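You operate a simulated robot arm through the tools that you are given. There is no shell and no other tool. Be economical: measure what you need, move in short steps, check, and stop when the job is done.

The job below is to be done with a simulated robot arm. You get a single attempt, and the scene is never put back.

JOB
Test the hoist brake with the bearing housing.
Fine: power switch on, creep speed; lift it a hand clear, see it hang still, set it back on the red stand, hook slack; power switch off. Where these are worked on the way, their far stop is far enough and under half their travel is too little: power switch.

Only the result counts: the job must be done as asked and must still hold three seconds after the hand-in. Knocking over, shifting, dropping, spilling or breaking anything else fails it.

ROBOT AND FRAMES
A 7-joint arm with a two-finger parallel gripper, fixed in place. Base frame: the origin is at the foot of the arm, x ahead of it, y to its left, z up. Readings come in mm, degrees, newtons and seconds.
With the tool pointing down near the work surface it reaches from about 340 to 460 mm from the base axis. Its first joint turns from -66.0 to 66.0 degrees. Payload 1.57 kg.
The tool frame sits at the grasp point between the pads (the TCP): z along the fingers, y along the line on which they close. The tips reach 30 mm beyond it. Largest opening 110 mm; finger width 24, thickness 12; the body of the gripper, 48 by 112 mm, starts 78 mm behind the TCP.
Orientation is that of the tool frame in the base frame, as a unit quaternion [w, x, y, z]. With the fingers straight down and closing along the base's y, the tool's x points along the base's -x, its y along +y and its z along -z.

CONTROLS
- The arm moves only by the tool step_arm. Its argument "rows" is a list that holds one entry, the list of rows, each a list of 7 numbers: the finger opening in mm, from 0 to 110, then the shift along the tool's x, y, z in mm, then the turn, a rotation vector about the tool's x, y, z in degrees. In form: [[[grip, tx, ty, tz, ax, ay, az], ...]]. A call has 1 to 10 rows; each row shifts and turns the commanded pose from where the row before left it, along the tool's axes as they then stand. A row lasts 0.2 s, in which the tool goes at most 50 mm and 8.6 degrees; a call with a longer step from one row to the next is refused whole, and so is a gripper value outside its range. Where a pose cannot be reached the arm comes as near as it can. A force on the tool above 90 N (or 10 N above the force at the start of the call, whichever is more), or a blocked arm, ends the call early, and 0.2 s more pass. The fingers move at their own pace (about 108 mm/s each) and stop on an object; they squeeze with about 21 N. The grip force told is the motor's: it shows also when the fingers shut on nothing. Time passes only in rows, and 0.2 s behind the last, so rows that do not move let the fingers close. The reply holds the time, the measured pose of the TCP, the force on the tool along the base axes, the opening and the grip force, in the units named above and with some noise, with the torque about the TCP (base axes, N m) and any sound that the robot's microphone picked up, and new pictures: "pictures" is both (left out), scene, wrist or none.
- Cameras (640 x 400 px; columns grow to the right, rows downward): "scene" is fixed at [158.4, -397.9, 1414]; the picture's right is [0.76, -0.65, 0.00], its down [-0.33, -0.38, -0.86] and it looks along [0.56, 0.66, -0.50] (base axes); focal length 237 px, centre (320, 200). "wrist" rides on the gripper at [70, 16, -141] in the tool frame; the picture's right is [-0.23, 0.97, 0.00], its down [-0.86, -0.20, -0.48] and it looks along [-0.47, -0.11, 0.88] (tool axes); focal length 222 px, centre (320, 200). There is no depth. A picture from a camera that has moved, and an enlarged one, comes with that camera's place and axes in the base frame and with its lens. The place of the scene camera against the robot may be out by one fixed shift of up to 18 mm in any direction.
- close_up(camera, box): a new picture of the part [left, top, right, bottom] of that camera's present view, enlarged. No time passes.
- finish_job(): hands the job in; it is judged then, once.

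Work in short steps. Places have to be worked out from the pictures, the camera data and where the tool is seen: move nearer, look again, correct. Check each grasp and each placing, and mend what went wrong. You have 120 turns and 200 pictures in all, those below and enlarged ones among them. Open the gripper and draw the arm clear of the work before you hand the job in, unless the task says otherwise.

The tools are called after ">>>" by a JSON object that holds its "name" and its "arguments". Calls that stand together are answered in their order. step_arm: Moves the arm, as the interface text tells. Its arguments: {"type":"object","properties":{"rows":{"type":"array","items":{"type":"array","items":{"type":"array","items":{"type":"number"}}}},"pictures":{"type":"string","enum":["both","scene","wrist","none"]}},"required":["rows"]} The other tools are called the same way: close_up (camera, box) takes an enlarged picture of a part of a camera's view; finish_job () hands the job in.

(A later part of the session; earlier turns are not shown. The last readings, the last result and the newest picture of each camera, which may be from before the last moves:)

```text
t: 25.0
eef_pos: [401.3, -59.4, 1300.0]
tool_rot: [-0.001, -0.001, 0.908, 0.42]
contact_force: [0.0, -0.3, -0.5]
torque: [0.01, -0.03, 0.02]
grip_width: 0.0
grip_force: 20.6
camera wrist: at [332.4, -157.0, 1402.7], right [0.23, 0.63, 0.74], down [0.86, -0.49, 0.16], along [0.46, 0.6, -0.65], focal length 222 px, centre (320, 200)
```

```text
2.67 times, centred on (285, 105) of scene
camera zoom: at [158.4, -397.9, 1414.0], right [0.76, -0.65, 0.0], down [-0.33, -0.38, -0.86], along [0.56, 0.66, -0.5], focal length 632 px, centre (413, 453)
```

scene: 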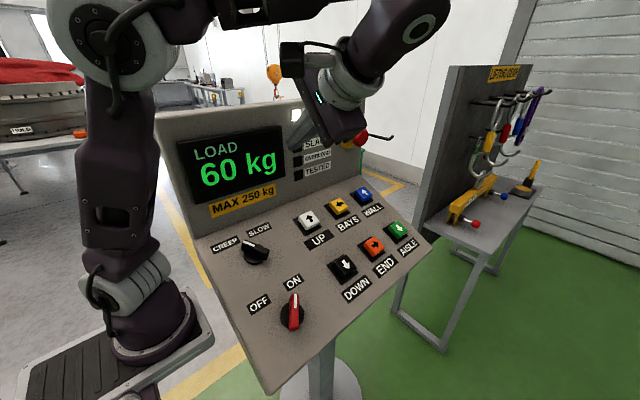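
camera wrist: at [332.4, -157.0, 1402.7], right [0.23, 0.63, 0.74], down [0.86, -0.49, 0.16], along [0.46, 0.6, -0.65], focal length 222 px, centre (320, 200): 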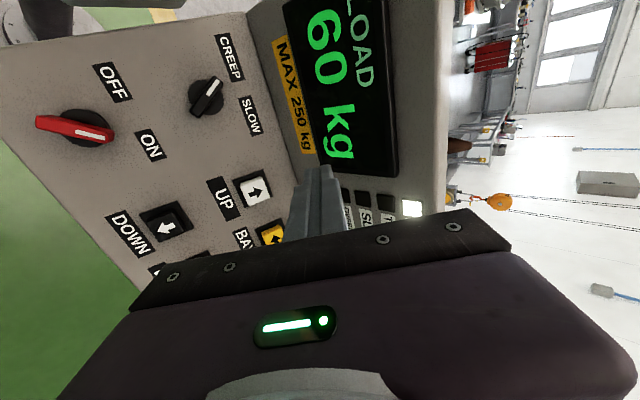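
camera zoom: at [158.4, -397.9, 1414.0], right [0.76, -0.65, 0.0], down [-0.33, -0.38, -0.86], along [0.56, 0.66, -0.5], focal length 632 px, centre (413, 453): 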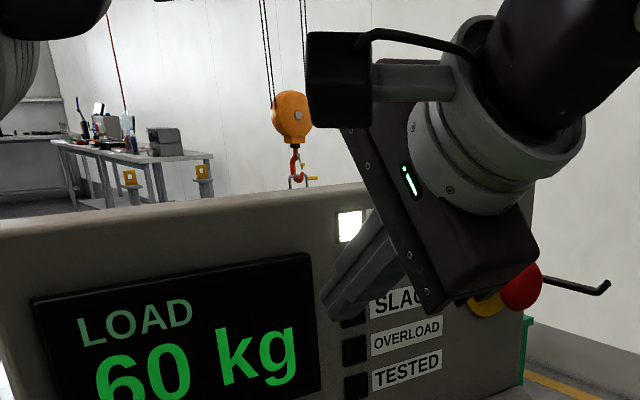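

The load holds steady at 60 kg. I need a view over the board onto the stand, so I move the camera forward and up.

>>> {"name": "step_arm", "arguments": {"rows": [[[0, 0, 34.2, 14.8, 0, 0, 0], [0, 0, 34.2, 14.8, 0, 0, 0], [0, 0, 34.2, 14.8, 0, 0, 0]]], "pictures": "wrist"}}

>>> {"name": "close_up", "arguments": {"camera": "wrist", "box": [400, 110, 560, 250]}}

```text
t: 25.8
eef_pos: [402.2, 38.4, 1347.0]
tool_rot: [0.0, 0.001, 0.908, 0.419]
contact_force: [-0.1, 0.2, 0.3]
torque: [-0.02, -0.02, 0.01]
grip_width: 0.1
grip_force: 20.7
camera wrist: at [332.3, -59.6, 1452.0], right [0.23, 0.63, 0.74], down [0.86, -0.49, 0.16], along [0.46, 0.6, -0.65], focal length 222 px, centre (320, 200)
```

wrist: 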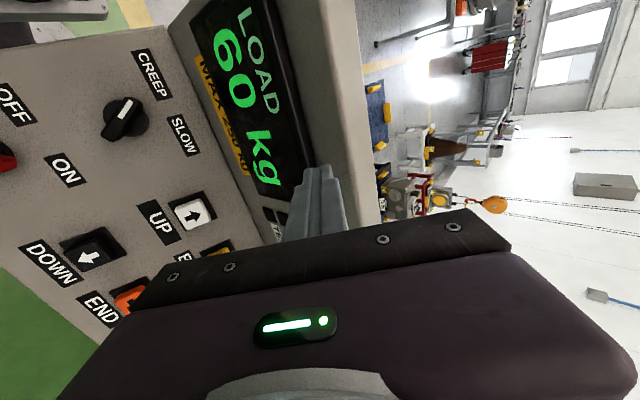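

```text
2.86 times, centred on (480, 180) of wrist
camera zoom: at [332.3, -59.6, 1452.0], right [0.23, 0.63, 0.74], down [0.86, -0.49, 0.16], along [0.46, 0.6, -0.65], focal length 635 px, centre (-137, 257)
```

zoom: 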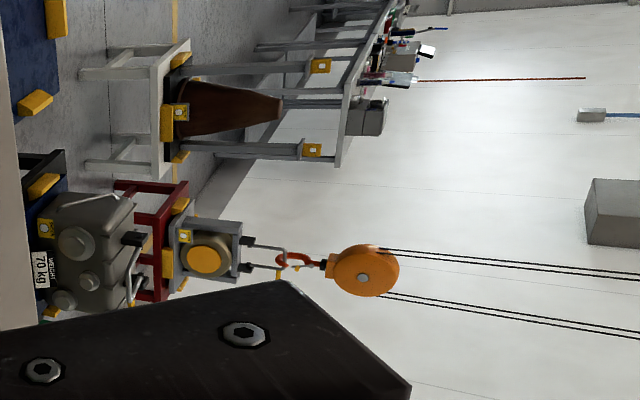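

A clear view: the pillow-block housing hangs on the red stand's hook. I zoom in to see how far it is above the stand.

>>> {"name": "close_up", "arguments": {"camera": "wrist", "box": [410, 160, 490, 220]}}

```text
6.67 times, centred on (450, 190) of wrist
camera zoom: at [332.3, -59.6, 1452.0], right [0.23, 0.63, 0.74], down [0.86, -0.49, 0.16], along [0.46, 0.6, -0.65], focal length 1481 px, centre (-547, 267)
```

zoom: 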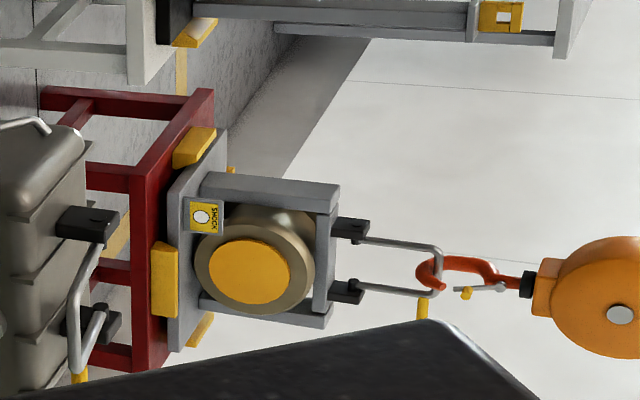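

The lift is only about 20 mm so far, at roughly 20 mm/s in creep. I go back to UP to raise it to about 100 mm.

>>> {"name": "step_arm", "arguments": {"rows": [[[0, 0, -34.2, -14.8, 0, 0, 0], [0, 0, -34.2, -14.8, 0, 0, 0], [0, 0, -34.2, -14.8, 0, 0, 0], [0, 0, 0, 0, 8.2, 0, 0], [0, 0, 0, 0, 8.2, 0, 0], [0, 0, 0, 0, 8, 0, 0], [0, -20, -9.3, 36, 0, 0, 0], [0, -20, -9.3, 36, 0, 0, 0], [0, -20, -9.3, 36, 0, 0, 0], [0, -20, -9.3, 36, 0, 0, 0]]]}}

>>> {"name": "close_up", "arguments": {"camera": "wrist", "box": [220, 90, 420, 230]}}

```text
t: 28.0
eef_pos: [479.2, -29.5, 1154.4]
tool_rot: [-0.001, 0.0, 0.976, 0.217]
contact_force: [0.1, -0.2, -0.1]
torque: [-0.01, -0.02, 0.02]
grip_width: 0.0
grip_force: 21.1
camera wrist: at [410.1, -74.9, 1288.4], right [0.23, 0.88, 0.41], down [0.86, -0.38, 0.35], along [0.47, 0.27, -0.84], focal length 222 px, centre (320, 200)
```

scene: 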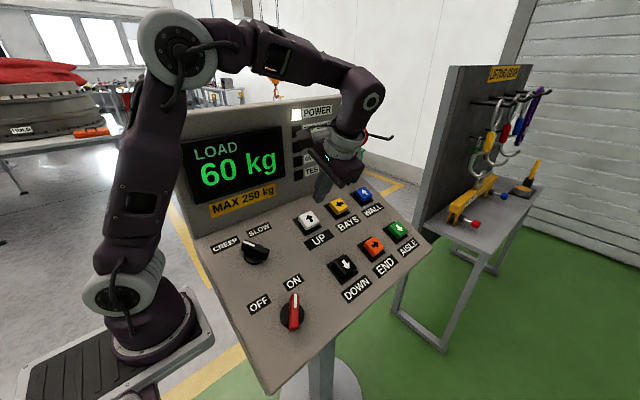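
wrist: 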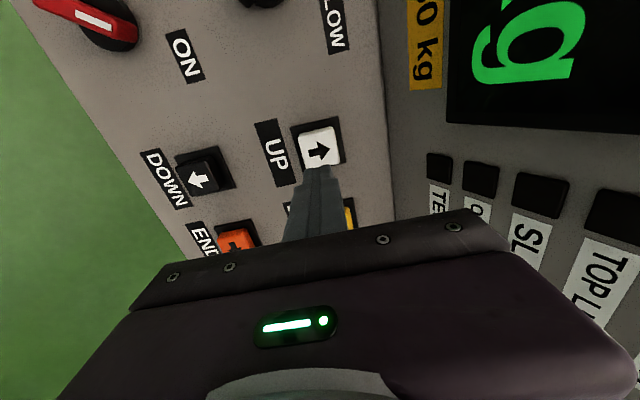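

```text
2.86 times, centred on (320, 160) of wrist
camera zoom: at [410.1, -74.9, 1288.4], right [0.23, 0.88, 0.41], down [0.86, -0.38, 0.35], along [0.47, 0.27, -0.84], focal length 635 px, centre (320, 314)
```

zoom: 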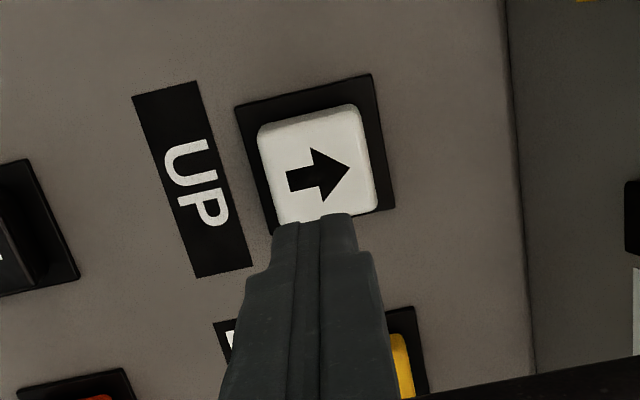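

Aligned. I descend, press UP and hold.

>>> {"name": "step_arm", "arguments": {"rows": [[[0, 0.5, 0, 40, 0, 0, 0], [0, 0, 0, 40, 0, 0, 0], [0, 0, 0, 7, 0, 0, 0], [0, 0, 0, 4, 0, 0, 0], [0, 0, 0, 0, 0, 0, 0], [0, 0, 0, 0, 0, 0, 0], [0, 0, 0, 0, 0, 0, 0], [0, 0, 0, 0, 0, 0, 0], [0, 0, 0, 0, 0, 0, 0], [0, 0, 0, 0, 0, 0, 0]]], "pictures": "none"}}

>>> {"name": "close_up", "arguments": {"camera": "scene", "box": [180, 50, 380, 250]}}

```text
t: 30.2
eef_pos: [480.1, 7.4, 1071.9]
tool_rot: [0.0, -0.001, 0.976, 0.218]
contact_force: [-13.7, -13.8, 73.4]
torque: [0.37, 0.38, 0.26]
grip_width: 0.1
grip_force: 20.3
```

```text
2.00 times, centred on (280, 150) of scene
camera zoom: at [156.8, -398.4, 1414.1], right [0.76, -0.65, 0.0], down [-0.33, -0.38, -0.86], along [0.56, 0.66, -0.5], focal length 474 px, centre (400, 300)
```

zoom: 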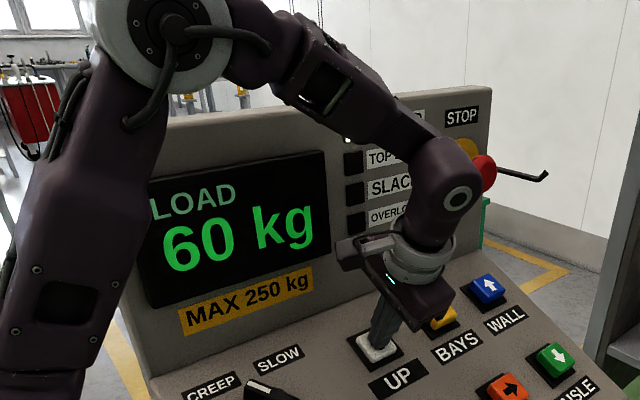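

The push is harder than needed at 73 N, so I ease back 2.5 mm while holding UP.

>>> {"name": "step_arm", "arguments": {"rows": [[[0, 0, 0, -2.5, 0, 0, 0], [0, 0, 0, 0, 0, 0, 0], [0, 0, 0, 0, 0, 0, 0], [0, 0, 0, 0, 0, 0, 0], [0, 0, 0, 0, 0, 0, 0], [0, 0, 0, 0, 0, 0, 0], [0, 0, 0, 0, 0, 0, 0]]], "pictures": "none"}}

```text
t: 31.8
eef_pos: [479.8, 7.3, 1073.1]
tool_rot: [0.0, -0.001, 0.976, 0.217]
contact_force: [-10.0, -1.0, 53.1]
torque: [0.55, 0.25, 0.09]
grip_width: 0.0
grip_force: 20.8
```

I release and go back to the viewpoint to measure the lift.

>>> {"name": "step_arm", "arguments": {"rows": [[[0, 0, 0, -8, 0, 0, 0], [0, 0, 0, -40, 0, 0, 0], [0, 0, 0, -40, 0, 0, 0], [0, 20, 9.3, -36, 0, 0, 0], [0, 20, 9.3, -36, 0, 0, 0], [0, 20, 9.3, -36, 0, 0, 0], [0, 20, 9.3, -36, 0, 0, 0], [0, 0, 0, 0, -8.2, 0, 0], [0, 0, 0, 0, -8.2, 0, 0], [0, 0, 0, 0, -8, 0, 0]]], "pictures": "none"}}

>>> {"name": "step_arm", "arguments": {"rows": [[[0, 0, 34.2, 14.8, 0, 0, 0], [0, 0, 34.2, 14.8, 0, 0, 0], [0, 0, 34.2, 14.8, 0, 0, 0]]], "pictures": "none"}}

>>> {"name": "close_up", "arguments": {"camera": "wrist", "box": [410, 160, 490, 220]}}

```text
t: 34.0
eef_pos: [401.0, -59.1, 1301.6]
tool_rot: [-0.001, -0.001, 0.908, 0.42]
contact_force: [0.1, -0.3, 0.0]
torque: [0.04, -0.01, -0.03]
grip_width: 0.0
grip_force: 20.9
```

```text
t: 34.8
eef_pos: [403.5, 38.3, 1349.2]
tool_rot: [-0.001, 0.0, 0.909, 0.418]
contact_force: [-0.4, -0.7, 1.0]
torque: [0.04, -0.01, 0.04]
grip_width: 0.0
grip_force: 21.2
```

```text
6.67 times, centred on (450, 190) of wrist
camera zoom: at [333.8, -58.5, 1453.0], right [0.23, 0.63, 0.74], down [0.86, -0.49, 0.16], along [0.46, 0.6, -0.65], focal length 1481 px, centre (-547, 267)
```

zoom: 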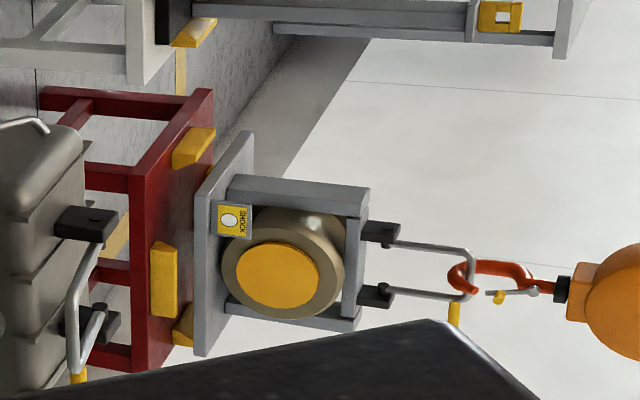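

The housing rose about 30 px more. To get the scale, I shift the camera 60 mm sideways and measure the parallax.

>>> {"name": "step_arm", "arguments": {"rows": [[[0, 40, 0, 0, 0, 0, 0], [0, 40, 0, 0, 0, 0, 0], [0, 0, 0, 0, 0, 0, 0]]], "pictures": "none"}}

>>> {"name": "close_up", "arguments": {"camera": "wrist", "box": [410, 160, 490, 220]}}

```text
t: 35.6
eef_pos: [336.9, 48.1, 1334.8]
tool_rot: [-0.001, 0.0, 0.908, 0.418]
contact_force: [-1.4, 0.3, 0.0]
torque: [-0.01, 0.01, 0.0]
grip_width: 0.0
grip_force: 21.1
out of reach, approached as far as the arm can: row 2
```

```text
6.67 times, centred on (450, 190) of wrist
camera zoom: at [267.0, -48.9, 1438.8], right [0.23, 0.63, 0.74], down [0.86, -0.49, 0.16], along [0.47, 0.6, -0.65], focal length 1481 px, centre (-547, 267)
```

zoom: 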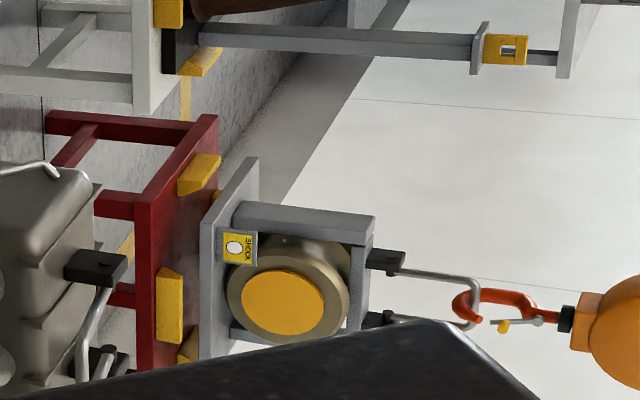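

Parallax puts the housing about 3.6 m away, so the lift is about 93 mm. I check the indicator lamps now.

>>> {"name": "close_up", "arguments": {"camera": "scene", "box": [250, 60, 390, 190]}}

>>> {"name": "close_up", "arguments": {"camera": "wrist", "box": [270, 140, 430, 250]}}

```text
3.08 times, centred on (320, 125) of scene
camera zoom: at [158.4, -397.9, 1414.0], right [0.76, -0.65, 0.0], down [-0.33, -0.38, -0.86], along [0.56, 0.66, -0.5], focal length 730 px, centre (320, 431)
```

zoom: 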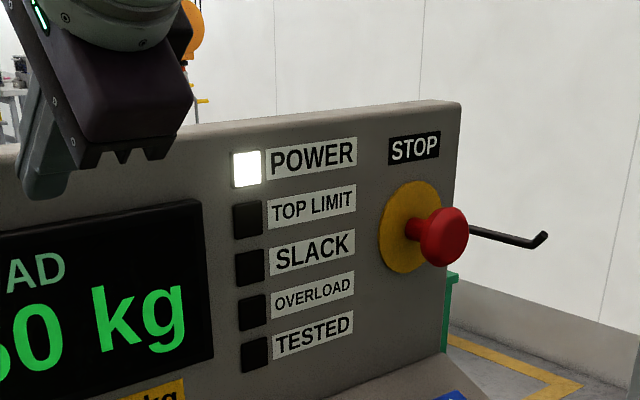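

```text
3.64 times, centred on (350, 195) of wrist
camera zoom: at [267.0, -48.9, 1438.8], right [0.23, 0.63, 0.74], down [0.86, -0.49, 0.16], along [0.47, 0.6, -0.65], focal length 808 px, centre (211, 218)
```

zoom: 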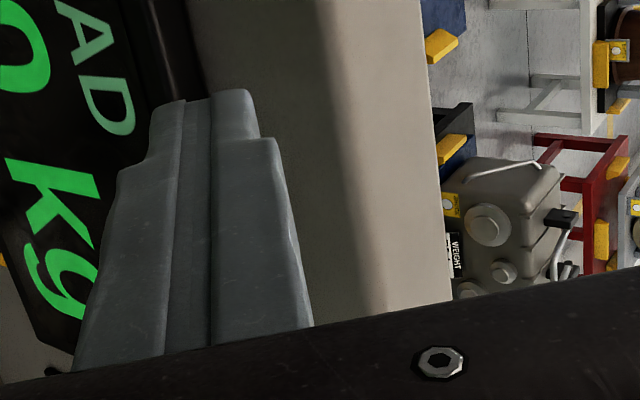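

TESTED isn't lit yet. I'll raise it about 35 mm more for a sure hand's clearance, so I return to UP.

>>> {"name": "step_arm", "arguments": {"rows": [[[0, -21.3, -32, -19.5, 0, 0, 0], [0, -21.3, -32, -19.5, 0, 0, 0], [0, -21.3, -32, -19.5, 0, 0, 0], [0, 0, 0, 0, 8.2, 0, 0], [0, 0, 0, 0, 8.2, 0, 0], [0, 0, 0, 0, 8, 0, 0], [0, -20, -9.3, 36, 0, 0, 0], [0, -20, -9.3, 36, 0, 0, 0], [0, -20, -9.3, 36, 0, 0, 0], [0, -20, -9.3, 36, 0, 0, 0]]], "pictures": "wrist"}}

```text
t: 37.8
eef_pos: [480.7, -30.4, 1148.9]
tool_rot: [0.0, -0.001, 0.976, 0.217]
contact_force: [0.7, 0.8, 0.1]
torque: [0.03, 0.02, 0.01]
grip_width: 0.0
grip_force: 20.9
camera wrist: at [411.7, -76.4, 1284.1], right [0.23, 0.88, 0.41], down [0.86, -0.38, 0.35], along [0.47, 0.27, -0.84], focal length 222 px, centre (320, 200)
```

wrist: 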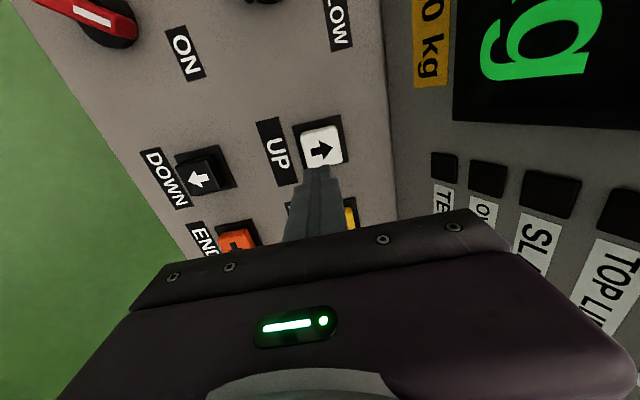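

I press UP for about 1.5 s, then release.

>>> {"name": "step_arm", "arguments": {"rows": [[[0, 0, 1.4, 40, 0, 0, 0], [0, 0, 1.4, 38, 0, 0, 0], [0, 0, 0, 7, 0, 0, 0], [0, 0, 0, 0, 0, 0, 0], [0, 0, 0, 0, 0, 0, 0], [0, 0, 0, 0, 0, 0, 0], [0, 0, 0, 0, 0, 0, 0], [0, 0, 0, 0, 0, 0, 0], [0, 0, 0, 0, 0, 0, 0]]], "pictures": "none"}}

>>> {"name": "step_arm", "arguments": {"rows": [[[0, 0, 0, -8, 0, 0, 0], [0, 0, 0, -40, 0, 0, 0], [0, 0, 0, -38, 0, 0, 0], [0, 20, 9.3, -36, 0, 0, 0], [0, 20, 9.3, -36, 0, 0, 0], [0, 20, 9.3, -36, 0, 0, 0], [0, 20, 9.3, -36, 0, 0, 0], [0, 0, 0, 0, -8.2, 0, 0], [0, 0, 0, 0, -8.2, 0, 0], [0, 0, 0, 0, -8, 0, 0]]], "pictures": "none"}}

>>> {"name": "step_arm", "arguments": {"rows": [[[0, 0, 34.2, 14.8, 0, 0, 0], [0, 0, 34.2, 14.8, 0, 0, 0], [0, 0, 34.2, 14.8, 0, 0, 0]]], "pictures": "scene"}}

>>> {"name": "close_up", "arguments": {"camera": "wrist", "box": [410, 160, 490, 220]}}

```text
t: 39.8
eef_pos: [481.5, 6.6, 1075.2]
tool_rot: [0.0, 0.0, 0.976, 0.217]
contact_force: [5.6, -11.0, 27.1]
torque: [0.0, -0.17, 0.04]
grip_width: 0.1
grip_force: 20.7
```

```text
t: 42.0
eef_pos: [400.5, -57.8, 1302.1]
tool_rot: [-0.001, -0.001, 0.908, 0.419]
contact_force: [-0.6, 0.5, -1.0]
torque: [0.0, 0.0, 0.01]
grip_width: 0.1
grip_force: 21.3
```

```text
t: 42.8
eef_pos: [400.2, 45.7, 1352.6]
tool_rot: [-0.001, 0.001, 0.908, 0.419]
contact_force: [-0.7, -0.1, 0.7]
torque: [-0.02, 0.04, -0.01]
grip_width: 0.2
grip_force: 21.0
```

scene: 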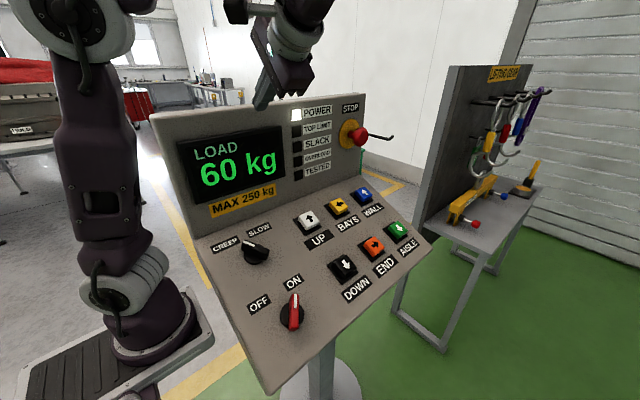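

```text
6.67 times, centred on (450, 190) of wrist
camera zoom: at [329.9, -51.4, 1456.2], right [0.23, 0.63, 0.74], down [0.86, -0.49, 0.16], along [0.46, 0.6, -0.65], focal length 1481 px, centre (-547, 267)
```

zoom: 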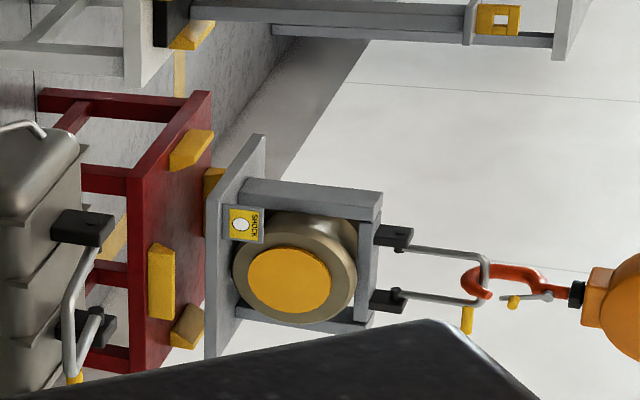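

The housing is now about 125 mm clear of the stand and shows no swing. I wait a few seconds and confirm it hangs still.

>>> {"name": "step_arm", "arguments": {"rows": [[[0, 0, 0, 0, 0, 0, 0], [0, 0, 0, 0, 0, 0, 0], [0, 0, 0, 0, 0, 0, 0], [0, 0, 0, 0, 0, 0, 0], [0, 0, 0, 0, 0, 0, 0], [0, 0, 0, 0, 0, 0, 0], [0, 0, 0, 0, 0, 0, 0], [0, 0, 0, 0, 0, 0, 0], [0, 0, 0, 0, 0, 0, 0], [0, 0, 0, 0, 0, 0, 0]]], "pictures": "none"}}

>>> {"name": "close_up", "arguments": {"camera": "wrist", "box": [410, 160, 490, 220]}}

>>> {"name": "close_up", "arguments": {"camera": "scene", "box": [250, 60, 390, 190]}}

```text
t: 45.0
eef_pos: [400.0, 45.7, 1353.5]
tool_rot: [-0.001, 0.0, 0.908, 0.418]
contact_force: [-0.4, -0.4, -1.5]
torque: [0.02, 0.0, -0.01]
grip_width: 0.0
grip_force: 20.2
```

```text
6.67 times, centred on (450, 190) of wrist
camera zoom: at [330.0, -51.7, 1456.0], right [0.23, 0.63, 0.74], down [0.86, -0.49, 0.16], along [0.46, 0.6, -0.65], focal length 1481 px, centre (-547, 267)
```

zoom: 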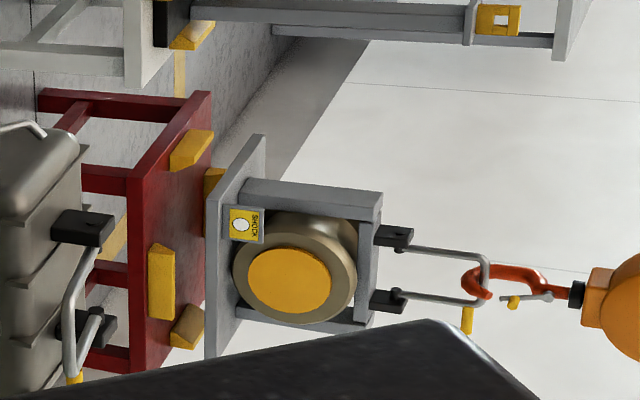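

```text
3.08 times, centred on (320, 125) of scene
camera zoom: at [158.4, -397.9, 1414.0], right [0.76, -0.65, 0.0], down [-0.33, -0.38, -0.86], along [0.56, 0.66, -0.5], focal length 730 px, centre (320, 431)
```

zoom: 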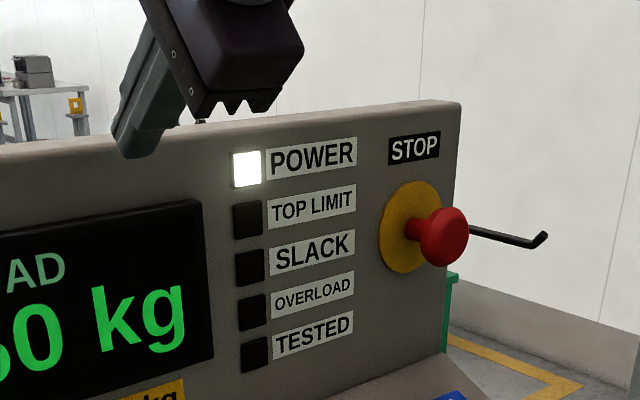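

It's exactly still over more than 5 s at 60 kg. TESTED may light after the set-down, so I go to the DOWN button next.

>>> {"name": "step_arm", "arguments": {"rows": [[[0, 0, -36.2, -15, 0, 0, 0], [0, 0, -36.2, -15, 0, 0, 0], [0, 0, -36.2, -15, 0, 0, 0], [0, 0, 0, 0, 8.2, 0, 0], [0, 0, 0, 0, 8.2, 0, 0], [0, 0, 0, 0, 8, 0, 0]]], "pictures": "none"}}

>>> {"name": "step_arm", "arguments": {"rows": [[[0, -13.5, -31, 28.9, 0, 0, 0], [0, -13.5, -31, 28.9, 0, 0, 0], [0, -13.5, -31, 28.9, 0, 0, 0], [0, -13.5, -31, 28.9, 0, 0, 0], [0, -13.5, -31, 28.9, 0, 0, 0], [0, -13.5, -31, 28.9, 0, 0, 0]]], "pictures": "both"}}

>>> {"name": "close_up", "arguments": {"camera": "wrist", "box": [220, 90, 420, 230]}}

```text
t: 46.4
eef_pos: [398.9, -61.7, 1298.3]
tool_rot: [-0.001, 0.0, 0.976, 0.217]
contact_force: [0.0, 0.1, 0.6]
torque: [-0.01, 0.03, 0.0]
grip_width: 0.1
grip_force: 21.2
```

```text
t: 47.8
eef_pos: [485.1, -153.7, 1060.2]
tool_rot: [-0.001, 0.0, 0.976, 0.217]
contact_force: [-0.4, 0.0, -1.0]
torque: [0.03, 0.01, 0.0]
grip_width: 0.0
grip_force: 20.9
camera wrist: at [414.8, -199.4, 1193.1], right [0.23, 0.88, 0.41], down [0.86, -0.38, 0.35], along [0.46, 0.27, -0.84], focal length 222 px, centre (320, 200)
```

scene: 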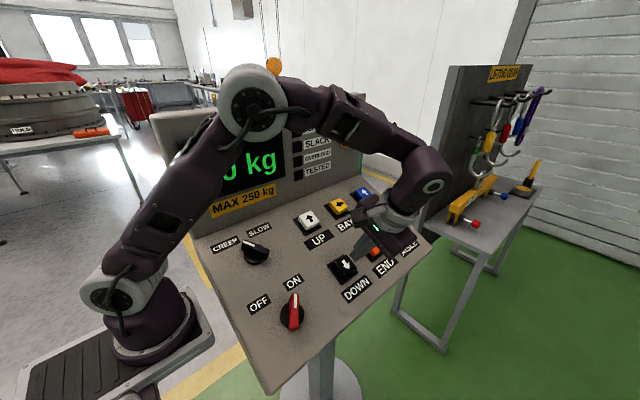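
wrist: 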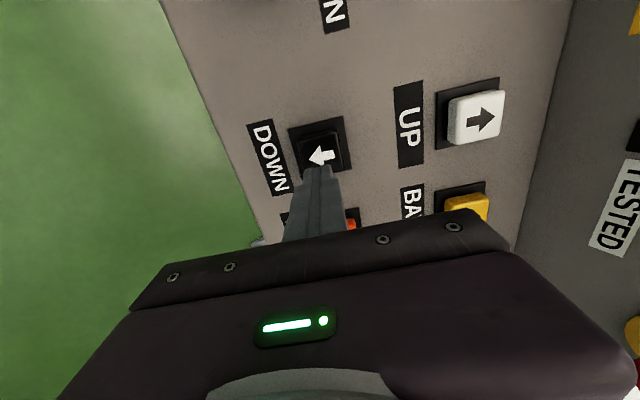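

```text
2.86 times, centred on (320, 160) of wrist
camera zoom: at [414.8, -199.4, 1193.1], right [0.23, 0.88, 0.41], down [0.86, -0.38, 0.35], along [0.46, 0.27, -0.84], focal length 635 px, centre (320, 314)
```

zoom: 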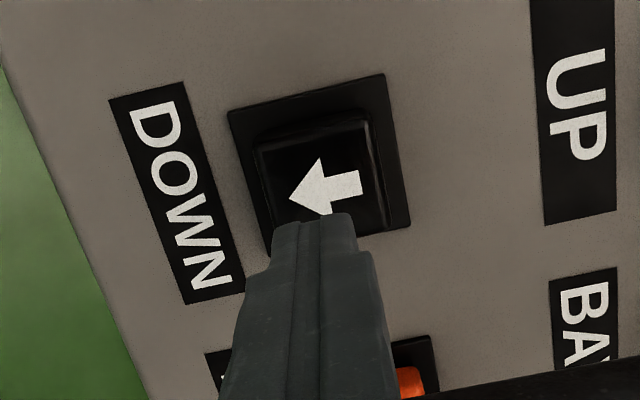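

The tip is centred over DOWN. I descend and press gently.

>>> {"name": "step_arm", "arguments": {"rows": [[[0, 0, 0, 25, 0, 0, 0], [0, 0, 0, 24, 0, 0, 0], [0, 0, 0, 3, 0, 0, 0], [0, 0, 0, 3, 0, 0, 0]]], "pictures": "scene"}}

```text
t: 48.8
eef_pos: [482.1, -132.2, 1012.3]
tool_rot: [0.002, 0.0, 0.976, 0.216]
contact_force: [3.5, -10.3, 39.2]
torque: [0.1, 0.03, -0.05]
grip_width: 0.0
grip_force: 21.1
```

scene: 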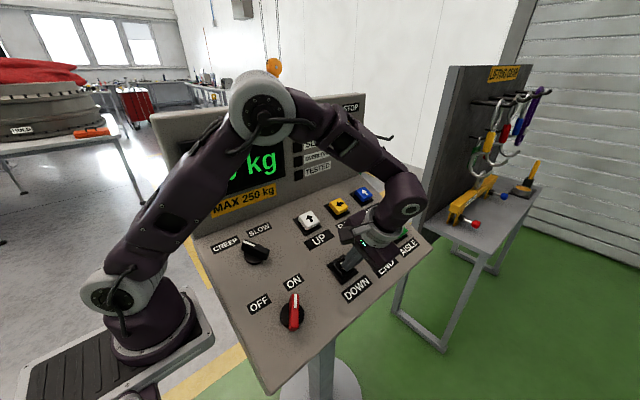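

It's pressed at 39 N. I hold and watch the orange block and the display.

>>> {"name": "step_arm", "arguments": {"rows": [[[0, 0, 0, 0, 0, 0, 0], [0, 0, 0, 0, 0, 0, 0], [0, 0, 0, 0, 0, 0, 0], [0, 0, 0, 0, 0, 0, 0], [0, 0, 0, 0, 0, 0, 0], [0, 0, 0, 0, 0, 0, 0], [0, 0, 0, 0, 0, 0, 0], [0, 0, 0, 0, 0, 0, 0], [0, 0, 0, 0, 0, 0, 0], [0, 0, 0, 0, 0, 0, 0]]], "pictures": "none"}}

>>> {"name": "close_up", "arguments": {"camera": "scene", "box": [200, 40, 380, 200]}}

```text
t: 51.0
eef_pos: [481.5, -132.5, 1011.3]
tool_rot: [0.0, 0.0, 0.976, 0.217]
contact_force: [9.3, -15.6, 47.2]
torque: [0.06, -0.2, -0.11]
grip_width: 0.0
grip_force: 20.9
```

```text
2.50 times, centred on (290, 120) of scene
camera zoom: at [157.9, -398.2, 1414.0], right [0.76, -0.65, 0.0], down [-0.33, -0.38, -0.86], along [0.56, 0.66, -0.5], focal length 593 px, centre (395, 400)
```

zoom: 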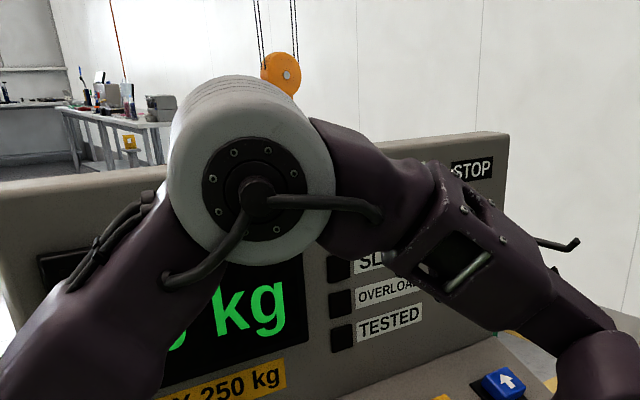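

The block is visible above the arm, descending. I keep holding.

>>> {"name": "step_arm", "arguments": {"rows": [[[0, 0, 0, 0, 0, 0, 0], [0, 0, 0, 0, 0, 0, 0], [0, 0, 0, 0, 0, 0, 0], [0, 0, 0, 0, 0, 0, 0], [0, 0, 0, 0, 0, 0, 0], [0, 0, 0, 0, 0, 0, 0], [0, 0, 0, 0, 0, 0, 0]]], "pictures": "none"}}

>>> {"name": "close_up", "arguments": {"camera": "scene", "box": [200, 40, 380, 200]}}

```text
t: 52.6
eef_pos: [483.6, -132.1, 1011.8]
tool_rot: [0.0, -0.001, 0.976, 0.217]
contact_force: [8.0, -18.4, 46.6]
torque: [0.0, -0.19, -0.03]
grip_width: 0.0
grip_force: 21.1
```

```text
2.50 times, centred on (290, 120) of scene
camera zoom: at [157.9, -398.2, 1414.0], right [0.76, -0.65, 0.0], down [-0.33, -0.38, -0.86], along [0.56, 0.66, -0.5], focal length 593 px, centre (395, 400)
```

zoom: 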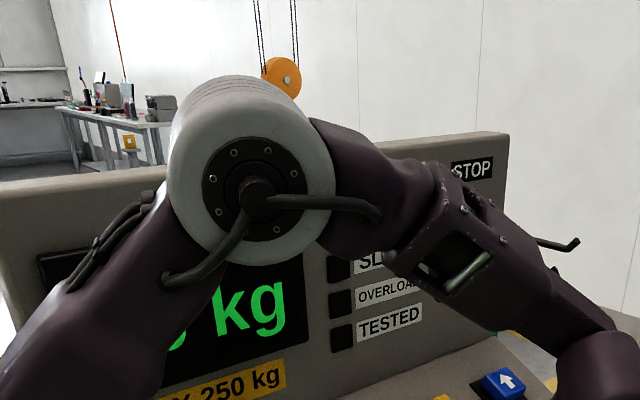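

About 85 mm has been lowered so far. I hold about 1.2 s more.

>>> {"name": "step_arm", "arguments": {"rows": [[[0, 0, 0, 0, 0, 0, 0], [0, 0, 0, 0, 0, 0, 0], [0, 0, 0, 0, 0, 0, 0], [0, 0, 0, 0, 0, 0, 0], [0, 0, 0, 0, 0, 0, 0]]], "pictures": "none"}}

>>> {"name": "close_up", "arguments": {"camera": "scene", "box": [200, 40, 380, 200]}}

```text
t: 53.8
eef_pos: [482.3, -132.0, 1012.0]
tool_rot: [0.001, 0.001, 0.976, 0.216]
contact_force: [7.9, -18.8, 46.0]
torque: [-0.01, -0.18, -0.07]
grip_width: 0.0
grip_force: 21.6
```

```text
2.50 times, centred on (290, 120) of scene
camera zoom: at [157.9, -398.3, 1414.0], right [0.76, -0.65, 0.0], down [-0.33, -0.38, -0.86], along [0.56, 0.66, -0.5], focal length 593 px, centre (395, 400)
```

zoom: 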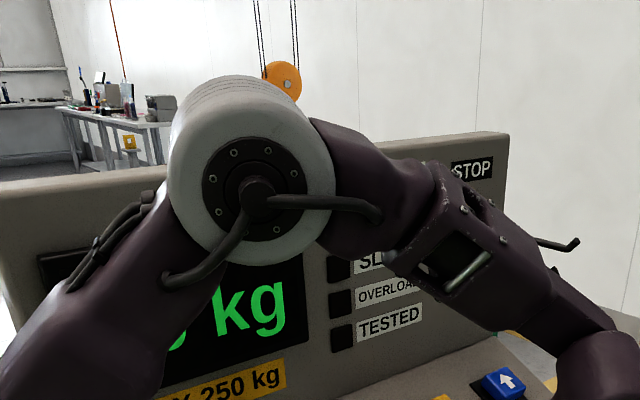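

The block is still above its starting height by about 2 s of creep travel. I hold about 1.8 s more and re-check.

>>> {"name": "step_arm", "arguments": {"rows": [[[0, 0, 0, 0, 0, 0, 0], [0, 0, 0, 0, 0, 0, 0], [0, 0, 0, 0, 0, 0, 0], [0, 0, 0, 0, 0, 0, 0], [0, 0, 0, 0, 0, 0, 0], [0, 0, 0, 0, 0, 0, 0], [0, 0, 0, 0, 0, 0, 0], [0, 0, 0, 0, 0, 0, 0]]], "pictures": "none"}}

>>> {"name": "close_up", "arguments": {"camera": "scene", "box": [200, 40, 380, 200]}}

```text
t: 55.6
eef_pos: [483.0, -132.9, 1011.0]
tool_rot: [0.001, 0.0, 0.976, 0.217]
contact_force: [6.4, -19.4, 44.7]
torque: [-0.01, -0.18, -0.08]
grip_width: 0.0
grip_force: 20.7
```

```text
2.50 times, centred on (290, 120) of scene
camera zoom: at [157.8, -398.3, 1414.0], right [0.76, -0.65, 0.0], down [-0.33, -0.38, -0.86], along [0.56, 0.66, -0.5], focal length 593 px, centre (395, 400)
```

zoom: 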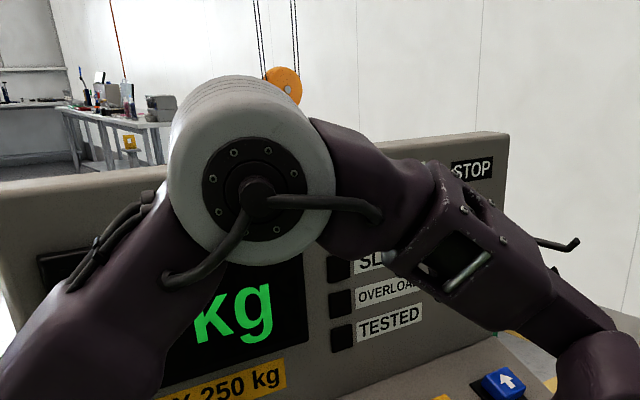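

The "kg" text has shifted, so the readout is now single-digit and the load is down. I release DOWN and retreat to look.

>>> {"name": "step_arm", "arguments": {"rows": [[[0, 0, 0, -10, 0, 0, 0], [0, 0, 0, -25, 0, 0, 0], [0, 0, 0, -25, 0, 0, 0], [0, 13.5, 31, -28.9, 0, 0, 0], [0, 13.5, 31, -28.9, 0, 0, 0], [0, 13.5, 31, -28.9, 0, 0, 0], [0, 13.5, 31, -28.9, 0, 0, 0], [0, 13.5, 31, -28.9, 0, 0, 0], [0, 13.5, 31, -28.9, 0, 0, 0]]], "pictures": "none"}}

>>> {"name": "step_arm", "arguments": {"rows": [[[0, 0, 0, 0, -8.2, 0, 0], [0, 0, 0, 0, -8.2, 0, 0], [0, 0, 0, 0, -8, 0, 0], [0, 0, 34.2, 14.8, 0, 0, 0], [0, 0, 34.2, 14.8, 0, 0, 0], [0, 0, 34.2, 14.8, 0, 0, 0]]], "pictures": "scene"}}

>>> {"name": "close_up", "arguments": {"camera": "wrist", "box": [410, 160, 490, 220]}}

>>> {"name": "close_up", "arguments": {"camera": "scene", "box": [170, 60, 390, 210]}}

```text
t: 57.6
eef_pos: [399.6, -63.8, 1299.1]
tool_rot: [-0.001, 0.0, 0.976, 0.217]
contact_force: [-0.1, 0.0, -0.1]
torque: [0.02, 0.03, -0.02]
grip_width: 0.0
grip_force: 21.3
```

```text
t: 59.0
eef_pos: [400.5, 38.8, 1349.0]
tool_rot: [0.0, 0.001, 0.908, 0.419]
contact_force: [-1.2, 1.1, 0.0]
torque: [-0.01, -0.02, 0.01]
grip_width: 0.0
grip_force: 21.2
```

scene: 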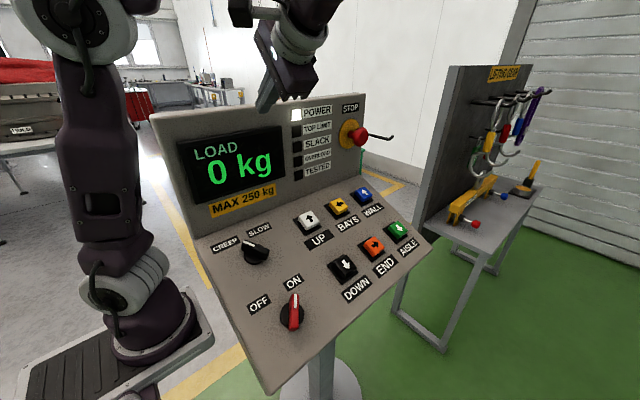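

```text
6.67 times, centred on (450, 190) of wrist
camera zoom: at [331.5, -58.8, 1452.4], right [0.23, 0.63, 0.74], down [0.86, -0.49, 0.16], along [0.46, 0.6, -0.65], focal length 1481 px, centre (-547, 267)
```

zoom: 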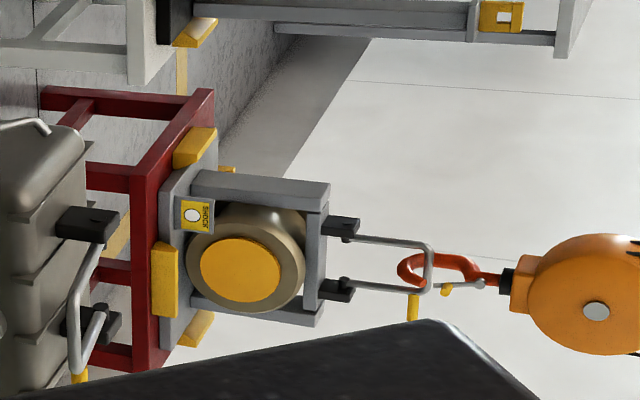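

```text
2.67 times, centred on (280, 135) of scene
camera zoom: at [158.3, -397.9, 1414.0], right [0.76, -0.65, 0.0], down [-0.33, -0.38, -0.86], along [0.56, 0.66, -0.5], focal length 632 px, centre (427, 373)
```

zoom: 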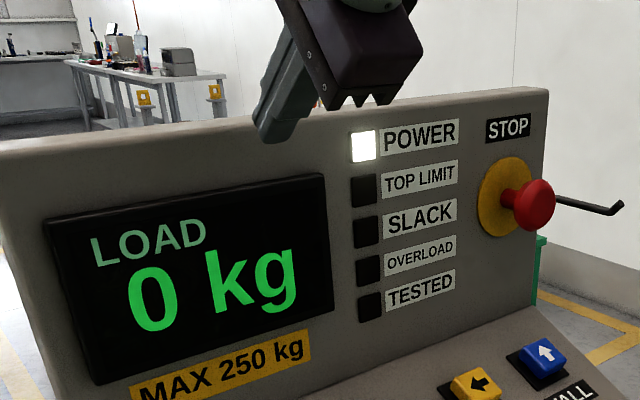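

The housing is seated back on the red stand at 0 kg after a lift of about 118 mm, but the SLACK lamp isn't lit and the hook has only about 20 mm of slack. I go back to DOWN to pay out a little more.

>>> {"name": "step_arm", "arguments": {"rows": [[[0, 0, -34.2, -14.8, 0, 0, 0], [0, 0, -34.2, -14.8, 0, 0, 0], [0, 0, -34.2, -14.8, 0, 0, 0], [0, 0, 0, 0, 8.2, 0, 0], [0, 0, 0, 0, 8.2, 0, 0], [0, 0, 0, 0, 8, 0, 0]]], "pictures": "none"}}

>>> {"name": "step_arm", "arguments": {"rows": [[[0, -13.5, -31, 28.9, 0, 0, 0], [0, -13.5, -31, 28.9, 0, 0, 0], [0, -13.5, -31, 28.9, 0, 0, 0], [0, -13.5, -31, 28.9, 0, 0, 0], [0, -13.5, -31, 28.9, 0, 0, 0], [0, -13.5, -31, 28.9, 0, 0, 0]]], "pictures": "none"}}

>>> {"name": "close_up", "arguments": {"camera": "wrist", "box": [220, 90, 420, 230]}}

```text
t: 60.4
eef_pos: [400.7, -62.8, 1301.0]
tool_rot: [-0.001, 0.001, 0.976, 0.217]
contact_force: [0.7, 0.0, -0.2]
torque: [-0.01, -0.02, 0.02]
grip_width: 0.0
grip_force: 21.3
```

```text
t: 61.8
eef_pos: [477.3, -155.0, 1064.9]
tool_rot: [-0.001, 0.0, 0.976, 0.217]
contact_force: [0.0, 0.0, -0.6]
torque: [0.01, 0.02, 0.01]
grip_width: 0.0
grip_force: 20.8
```

```text
2.86 times, centred on (320, 160) of wrist
camera zoom: at [409.7, -201.1, 1199.8], right [0.23, 0.88, 0.41], down [0.86, -0.38, 0.35], along [0.46, 0.27, -0.84], focal length 635 px, centre (320, 314)
```

zoom: 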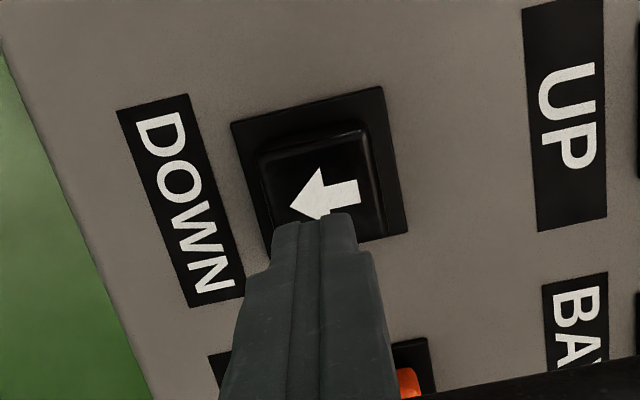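

I correct x by about 4 mm, press DOWN briefly, and watch the SLACK lamp.

>>> {"name": "step_arm", "arguments": {"rows": [[[0, -4, -1, 26, 0, 0, 0], [0, 0, -1, 25, 0, 0, 0], [0, 0, 0, 4, 0, 0, 0], [0, 0, 0, 3, 0, 0, 0], [0, 0, 0, 0, 0, 0, 0]]], "pictures": "none"}}

>>> {"name": "close_up", "arguments": {"camera": "scene", "box": [200, 40, 380, 200]}}

```text
t: 63.0
eef_pos: [485.4, -134.6, 1012.4]
tool_rot: [0.0, -0.001, 0.976, 0.217]
contact_force: [-6.2, 2.3, 27.4]
torque: [0.32, 0.15, 0.06]
grip_width: 0.0
grip_force: 20.9
```

```text
2.50 times, centred on (290, 120) of scene
camera zoom: at [157.8, -397.8, 1414.2], right [0.76, -0.65, 0.0], down [-0.33, -0.38, -0.86], along [0.56, 0.66, -0.5], focal length 593 px, centre (395, 400)
```

zoom: 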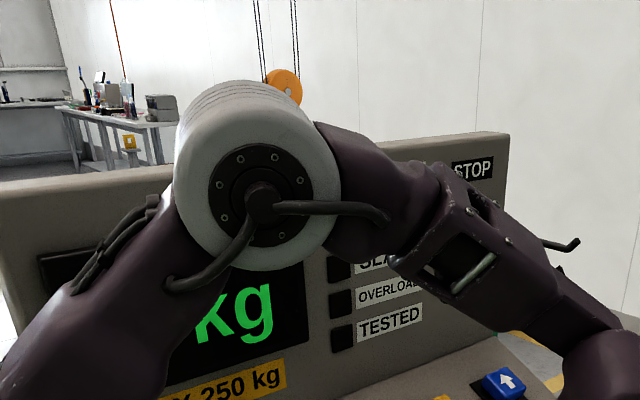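

Not lit yet. I hold about 0.6 s more.

>>> {"name": "step_arm", "arguments": {"rows": [[[0, 0, 0, 1, 0, 0, 0], [0, 0, 0, 0, 0, 0, 0]]], "pictures": "none"}}

>>> {"name": "close_up", "arguments": {"camera": "scene", "box": [200, 40, 380, 200]}}

```text
t: 63.6
eef_pos: [485.3, -134.3, 1011.6]
tool_rot: [0.0, -0.001, 0.976, 0.218]
contact_force: [-4.7, 2.7, 37.0]
torque: [0.44, 0.1, 0.03]
grip_width: 0.3
grip_force: 20.8
```

```text
2.50 times, centred on (290, 120) of scene
camera zoom: at [157.7, -397.7, 1414.2], right [0.76, -0.65, 0.0], down [-0.33, -0.38, -0.86], along [0.56, 0.66, -0.5], focal length 593 px, centre (395, 400)
```

zoom: 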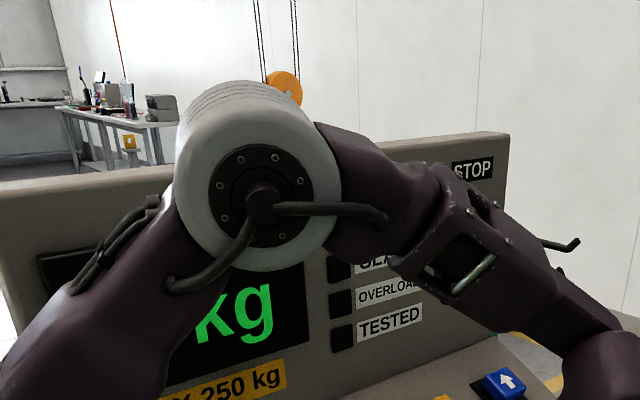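

About 20 mm more rope is out. I release and inspect the hook before doing any more.

>>> {"name": "step_arm", "arguments": {"rows": [[[0, 0, 0, -10, 0, 0, 0], [0, 0, 0, -25, 0, 0, 0], [0, 0, 0, -25, 0, 0, 0], [0, 13.5, 31, -28.9, 0, 0, 0], [0, 13.5, 31, -28.9, 0, 0, 0], [0, 13.5, 31, -28.9, 0, 0, 0], [0, 13.5, 31, -28.9, 0, 0, 0], [0, 13.5, 31, -28.9, 0, 0, 0], [0, 13.5, 31, -28.9, 0, 0, 0]]], "pictures": "none"}}

>>> {"name": "step_arm", "arguments": {"rows": [[[0, 0, 0, 0, -8.2, 0, 0], [0, 0, 0, 0, -8.2, 0, 0], [0, 0, 0, 0, -8, 0, 0], [0, 0, 34.2, 14.8, 0, 0, 0], [0, 0, 34.2, 14.8, 0, 0, 0], [0, 0, 34.2, 14.8, 0, 0, 0]]], "pictures": "scene"}}

>>> {"name": "close_up", "arguments": {"camera": "wrist", "box": [410, 160, 490, 220]}}

>>> {"name": "close_up", "arguments": {"camera": "scene", "box": [170, 60, 390, 210]}}

```text
t: 65.6
eef_pos: [403.9, -66.1, 1300.3]
tool_rot: [-0.001, 0.0, 0.976, 0.216]
contact_force: [0.0, 1.1, -0.5]
torque: [0.01, -0.02, 0.0]
grip_width: 0.1
grip_force: 21.0
```

```text
t: 67.0
eef_pos: [405.8, 36.7, 1351.0]
tool_rot: [-0.001, -0.001, 0.908, 0.419]
contact_force: [0.4, 0.2, 0.3]
torque: [0.0, 0.01, -0.02]
grip_width: 0.1
grip_force: 20.9
```

scene: 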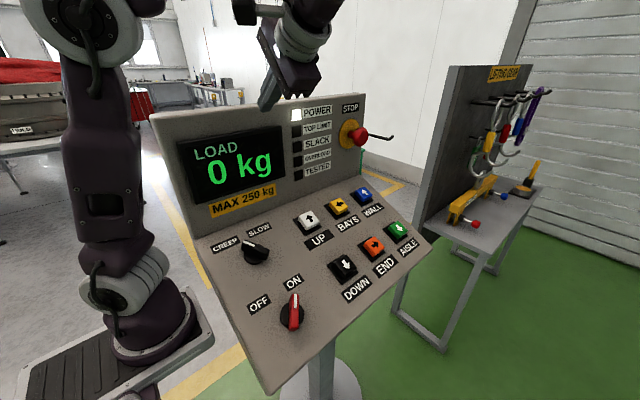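

```text
6.67 times, centred on (450, 190) of wrist
camera zoom: at [336.0, -60.3, 1454.9], right [0.23, 0.63, 0.74], down [0.86, -0.49, 0.16], along [0.46, 0.6, -0.65], focal length 1481 px, centre (-547, 267)
```

zoom: 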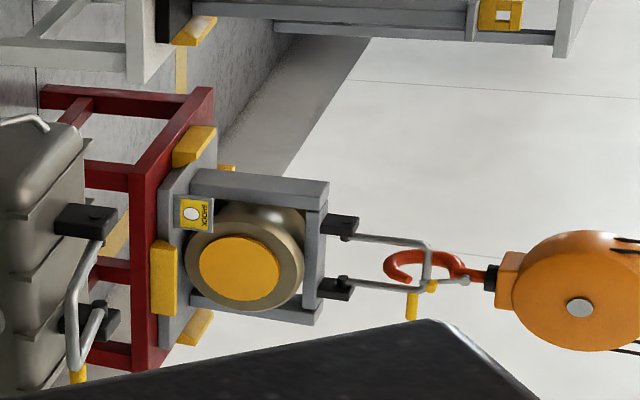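

```text
2.67 times, centred on (280, 135) of scene
camera zoom: at [158.3, -397.9, 1414.1], right [0.76, -0.65, 0.0], down [-0.33, -0.38, -0.86], along [0.56, 0.66, -0.5], focal length 632 px, centre (427, 373)
```

zoom: 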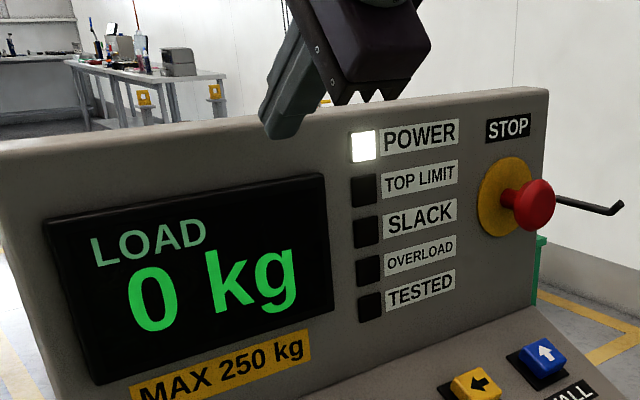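

The housing is seated and the hook is visibly slack, by about 50 mm. Neither SLACK nor TESTED is lit, and there's still free room under the hook, so I pay out a little more while watching the SLACK lamp.

>>> {"name": "step_arm", "arguments": {"rows": [[[0, 0, -34.2, -14.8, 0, 0, 0], [0, 0, -34.2, -14.8, 0, 0, 0], [0, 0, -34.2, -14.8, 0, 0, 0], [0, 0, 0, 0, 8.2, 0, 0], [0, 0, 0, 0, 8.2, 0, 0], [0, 0, 0, 0, 8, 0, 0]]], "pictures": "none"}}

>>> {"name": "step_arm", "arguments": {"rows": [[[0, -12.5, -31, 28.9, 0, 0, 0], [0, -12.5, -31, 28.9, 0, 0, 0], [0, -12.5, -31, 28.9, 0, 0, 0], [0, -12.5, -31, 28.9, 0, 0, 0], [0, -12.5, -31, 28.9, 0, 0, 0], [0, -12.5, -31, 28.9, 0, 0, 0]]], "pictures": "none"}}

>>> {"name": "close_up", "arguments": {"camera": "wrist", "box": [220, 90, 420, 230]}}

```text
t: 68.4
eef_pos: [403.8, -65.9, 1303.0]
tool_rot: [0.0, 0.0, 0.976, 0.216]
contact_force: [0.3, -0.6, 0.4]
torque: [0.01, 0.0, 0.0]
grip_width: 0.0
grip_force: 21.0
```

```text
t: 69.8
eef_pos: [478.6, -157.3, 1067.0]
tool_rot: [-0.001, -0.001, 0.976, 0.217]
contact_force: [-0.5, 0.1, 0.4]
torque: [0.04, -0.01, 0.01]
grip_width: 0.2
grip_force: 21.1
```

```text
2.86 times, centred on (320, 160) of wrist
camera zoom: at [409.8, -203.7, 1201.9], right [0.23, 0.88, 0.41], down [0.86, -0.38, 0.35], along [0.46, 0.27, -0.84], focal length 635 px, centre (320, 314)
```

zoom: 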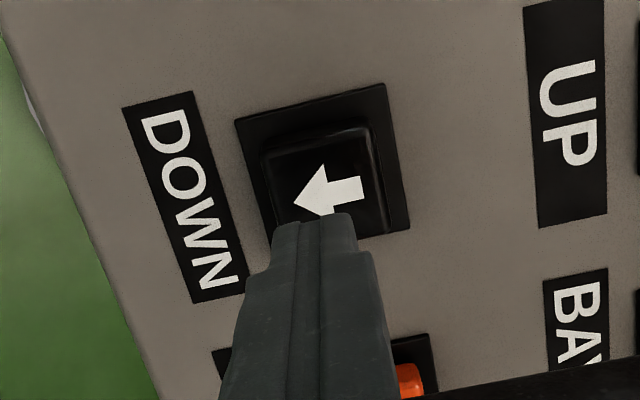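

Still centred. I press DOWN in a short pulse.

>>> {"name": "step_arm", "arguments": {"rows": [[[0, -3, -1, 26, 0, 0, 0], [0, 0, 0, 26, 0, 0, 0], [0, 0, 0, 5, 0, 0, 0], [0, 0, 0, 4, 0, 0, 0], [0, 0, 0, 0, 0, 0, 0]]], "pictures": "none"}}

>>> {"name": "close_up", "arguments": {"camera": "scene", "box": [200, 40, 380, 200]}}

```text
t: 71.0
eef_pos: [485.2, -134.8, 1011.8]
tool_rot: [0.001, -0.001, 0.976, 0.217]
contact_force: [3.6, -4.4, 35.6]
torque: [0.23, 0.01, -0.12]
grip_width: 0.0
grip_force: 20.9
```

```text
2.50 times, centred on (290, 120) of scene
camera zoom: at [157.9, -397.9, 1414.1], right [0.76, -0.65, 0.0], down [-0.33, -0.38, -0.86], along [0.56, 0.66, -0.5], focal length 593 px, centre (395, 400)
```

zoom: 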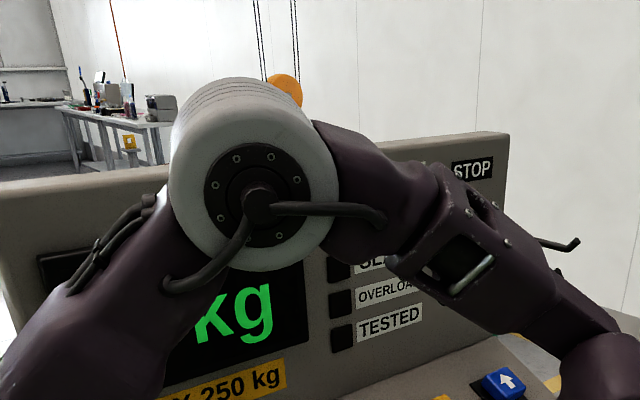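

Not lit. One more short hold, then I stop.

>>> {"name": "step_arm", "arguments": {"rows": [[[0, 0, 0, 0, 0, 0, 0], [0, 0, 0, 0, 0, 0, 0]]], "pictures": "none"}}

>>> {"name": "close_up", "arguments": {"camera": "scene", "box": [200, 40, 380, 200]}}

```text
t: 71.6
eef_pos: [483.4, -135.3, 1010.6]
tool_rot: [0.0, -0.001, 0.976, 0.217]
contact_force: [9.2, -4.3, 42.2]
torque: [0.37, -0.26, -0.01]
grip_width: 0.0
grip_force: 21.4
```

```text
2.50 times, centred on (290, 120) of scene
camera zoom: at [158.0, -397.9, 1414.1], right [0.76, -0.65, 0.0], down [-0.33, -0.38, -0.86], along [0.56, 0.66, -0.5], focal length 593 px, centre (395, 400)
```

zoom: 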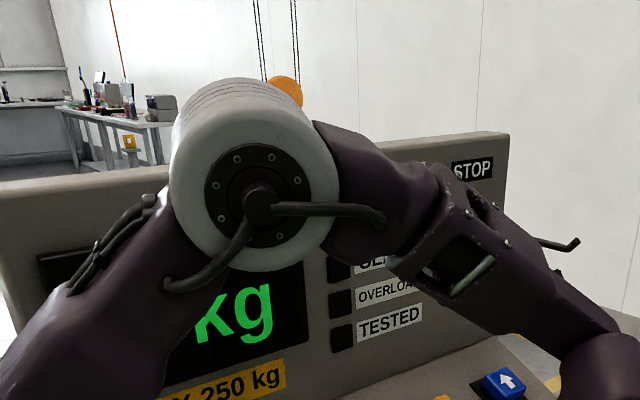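

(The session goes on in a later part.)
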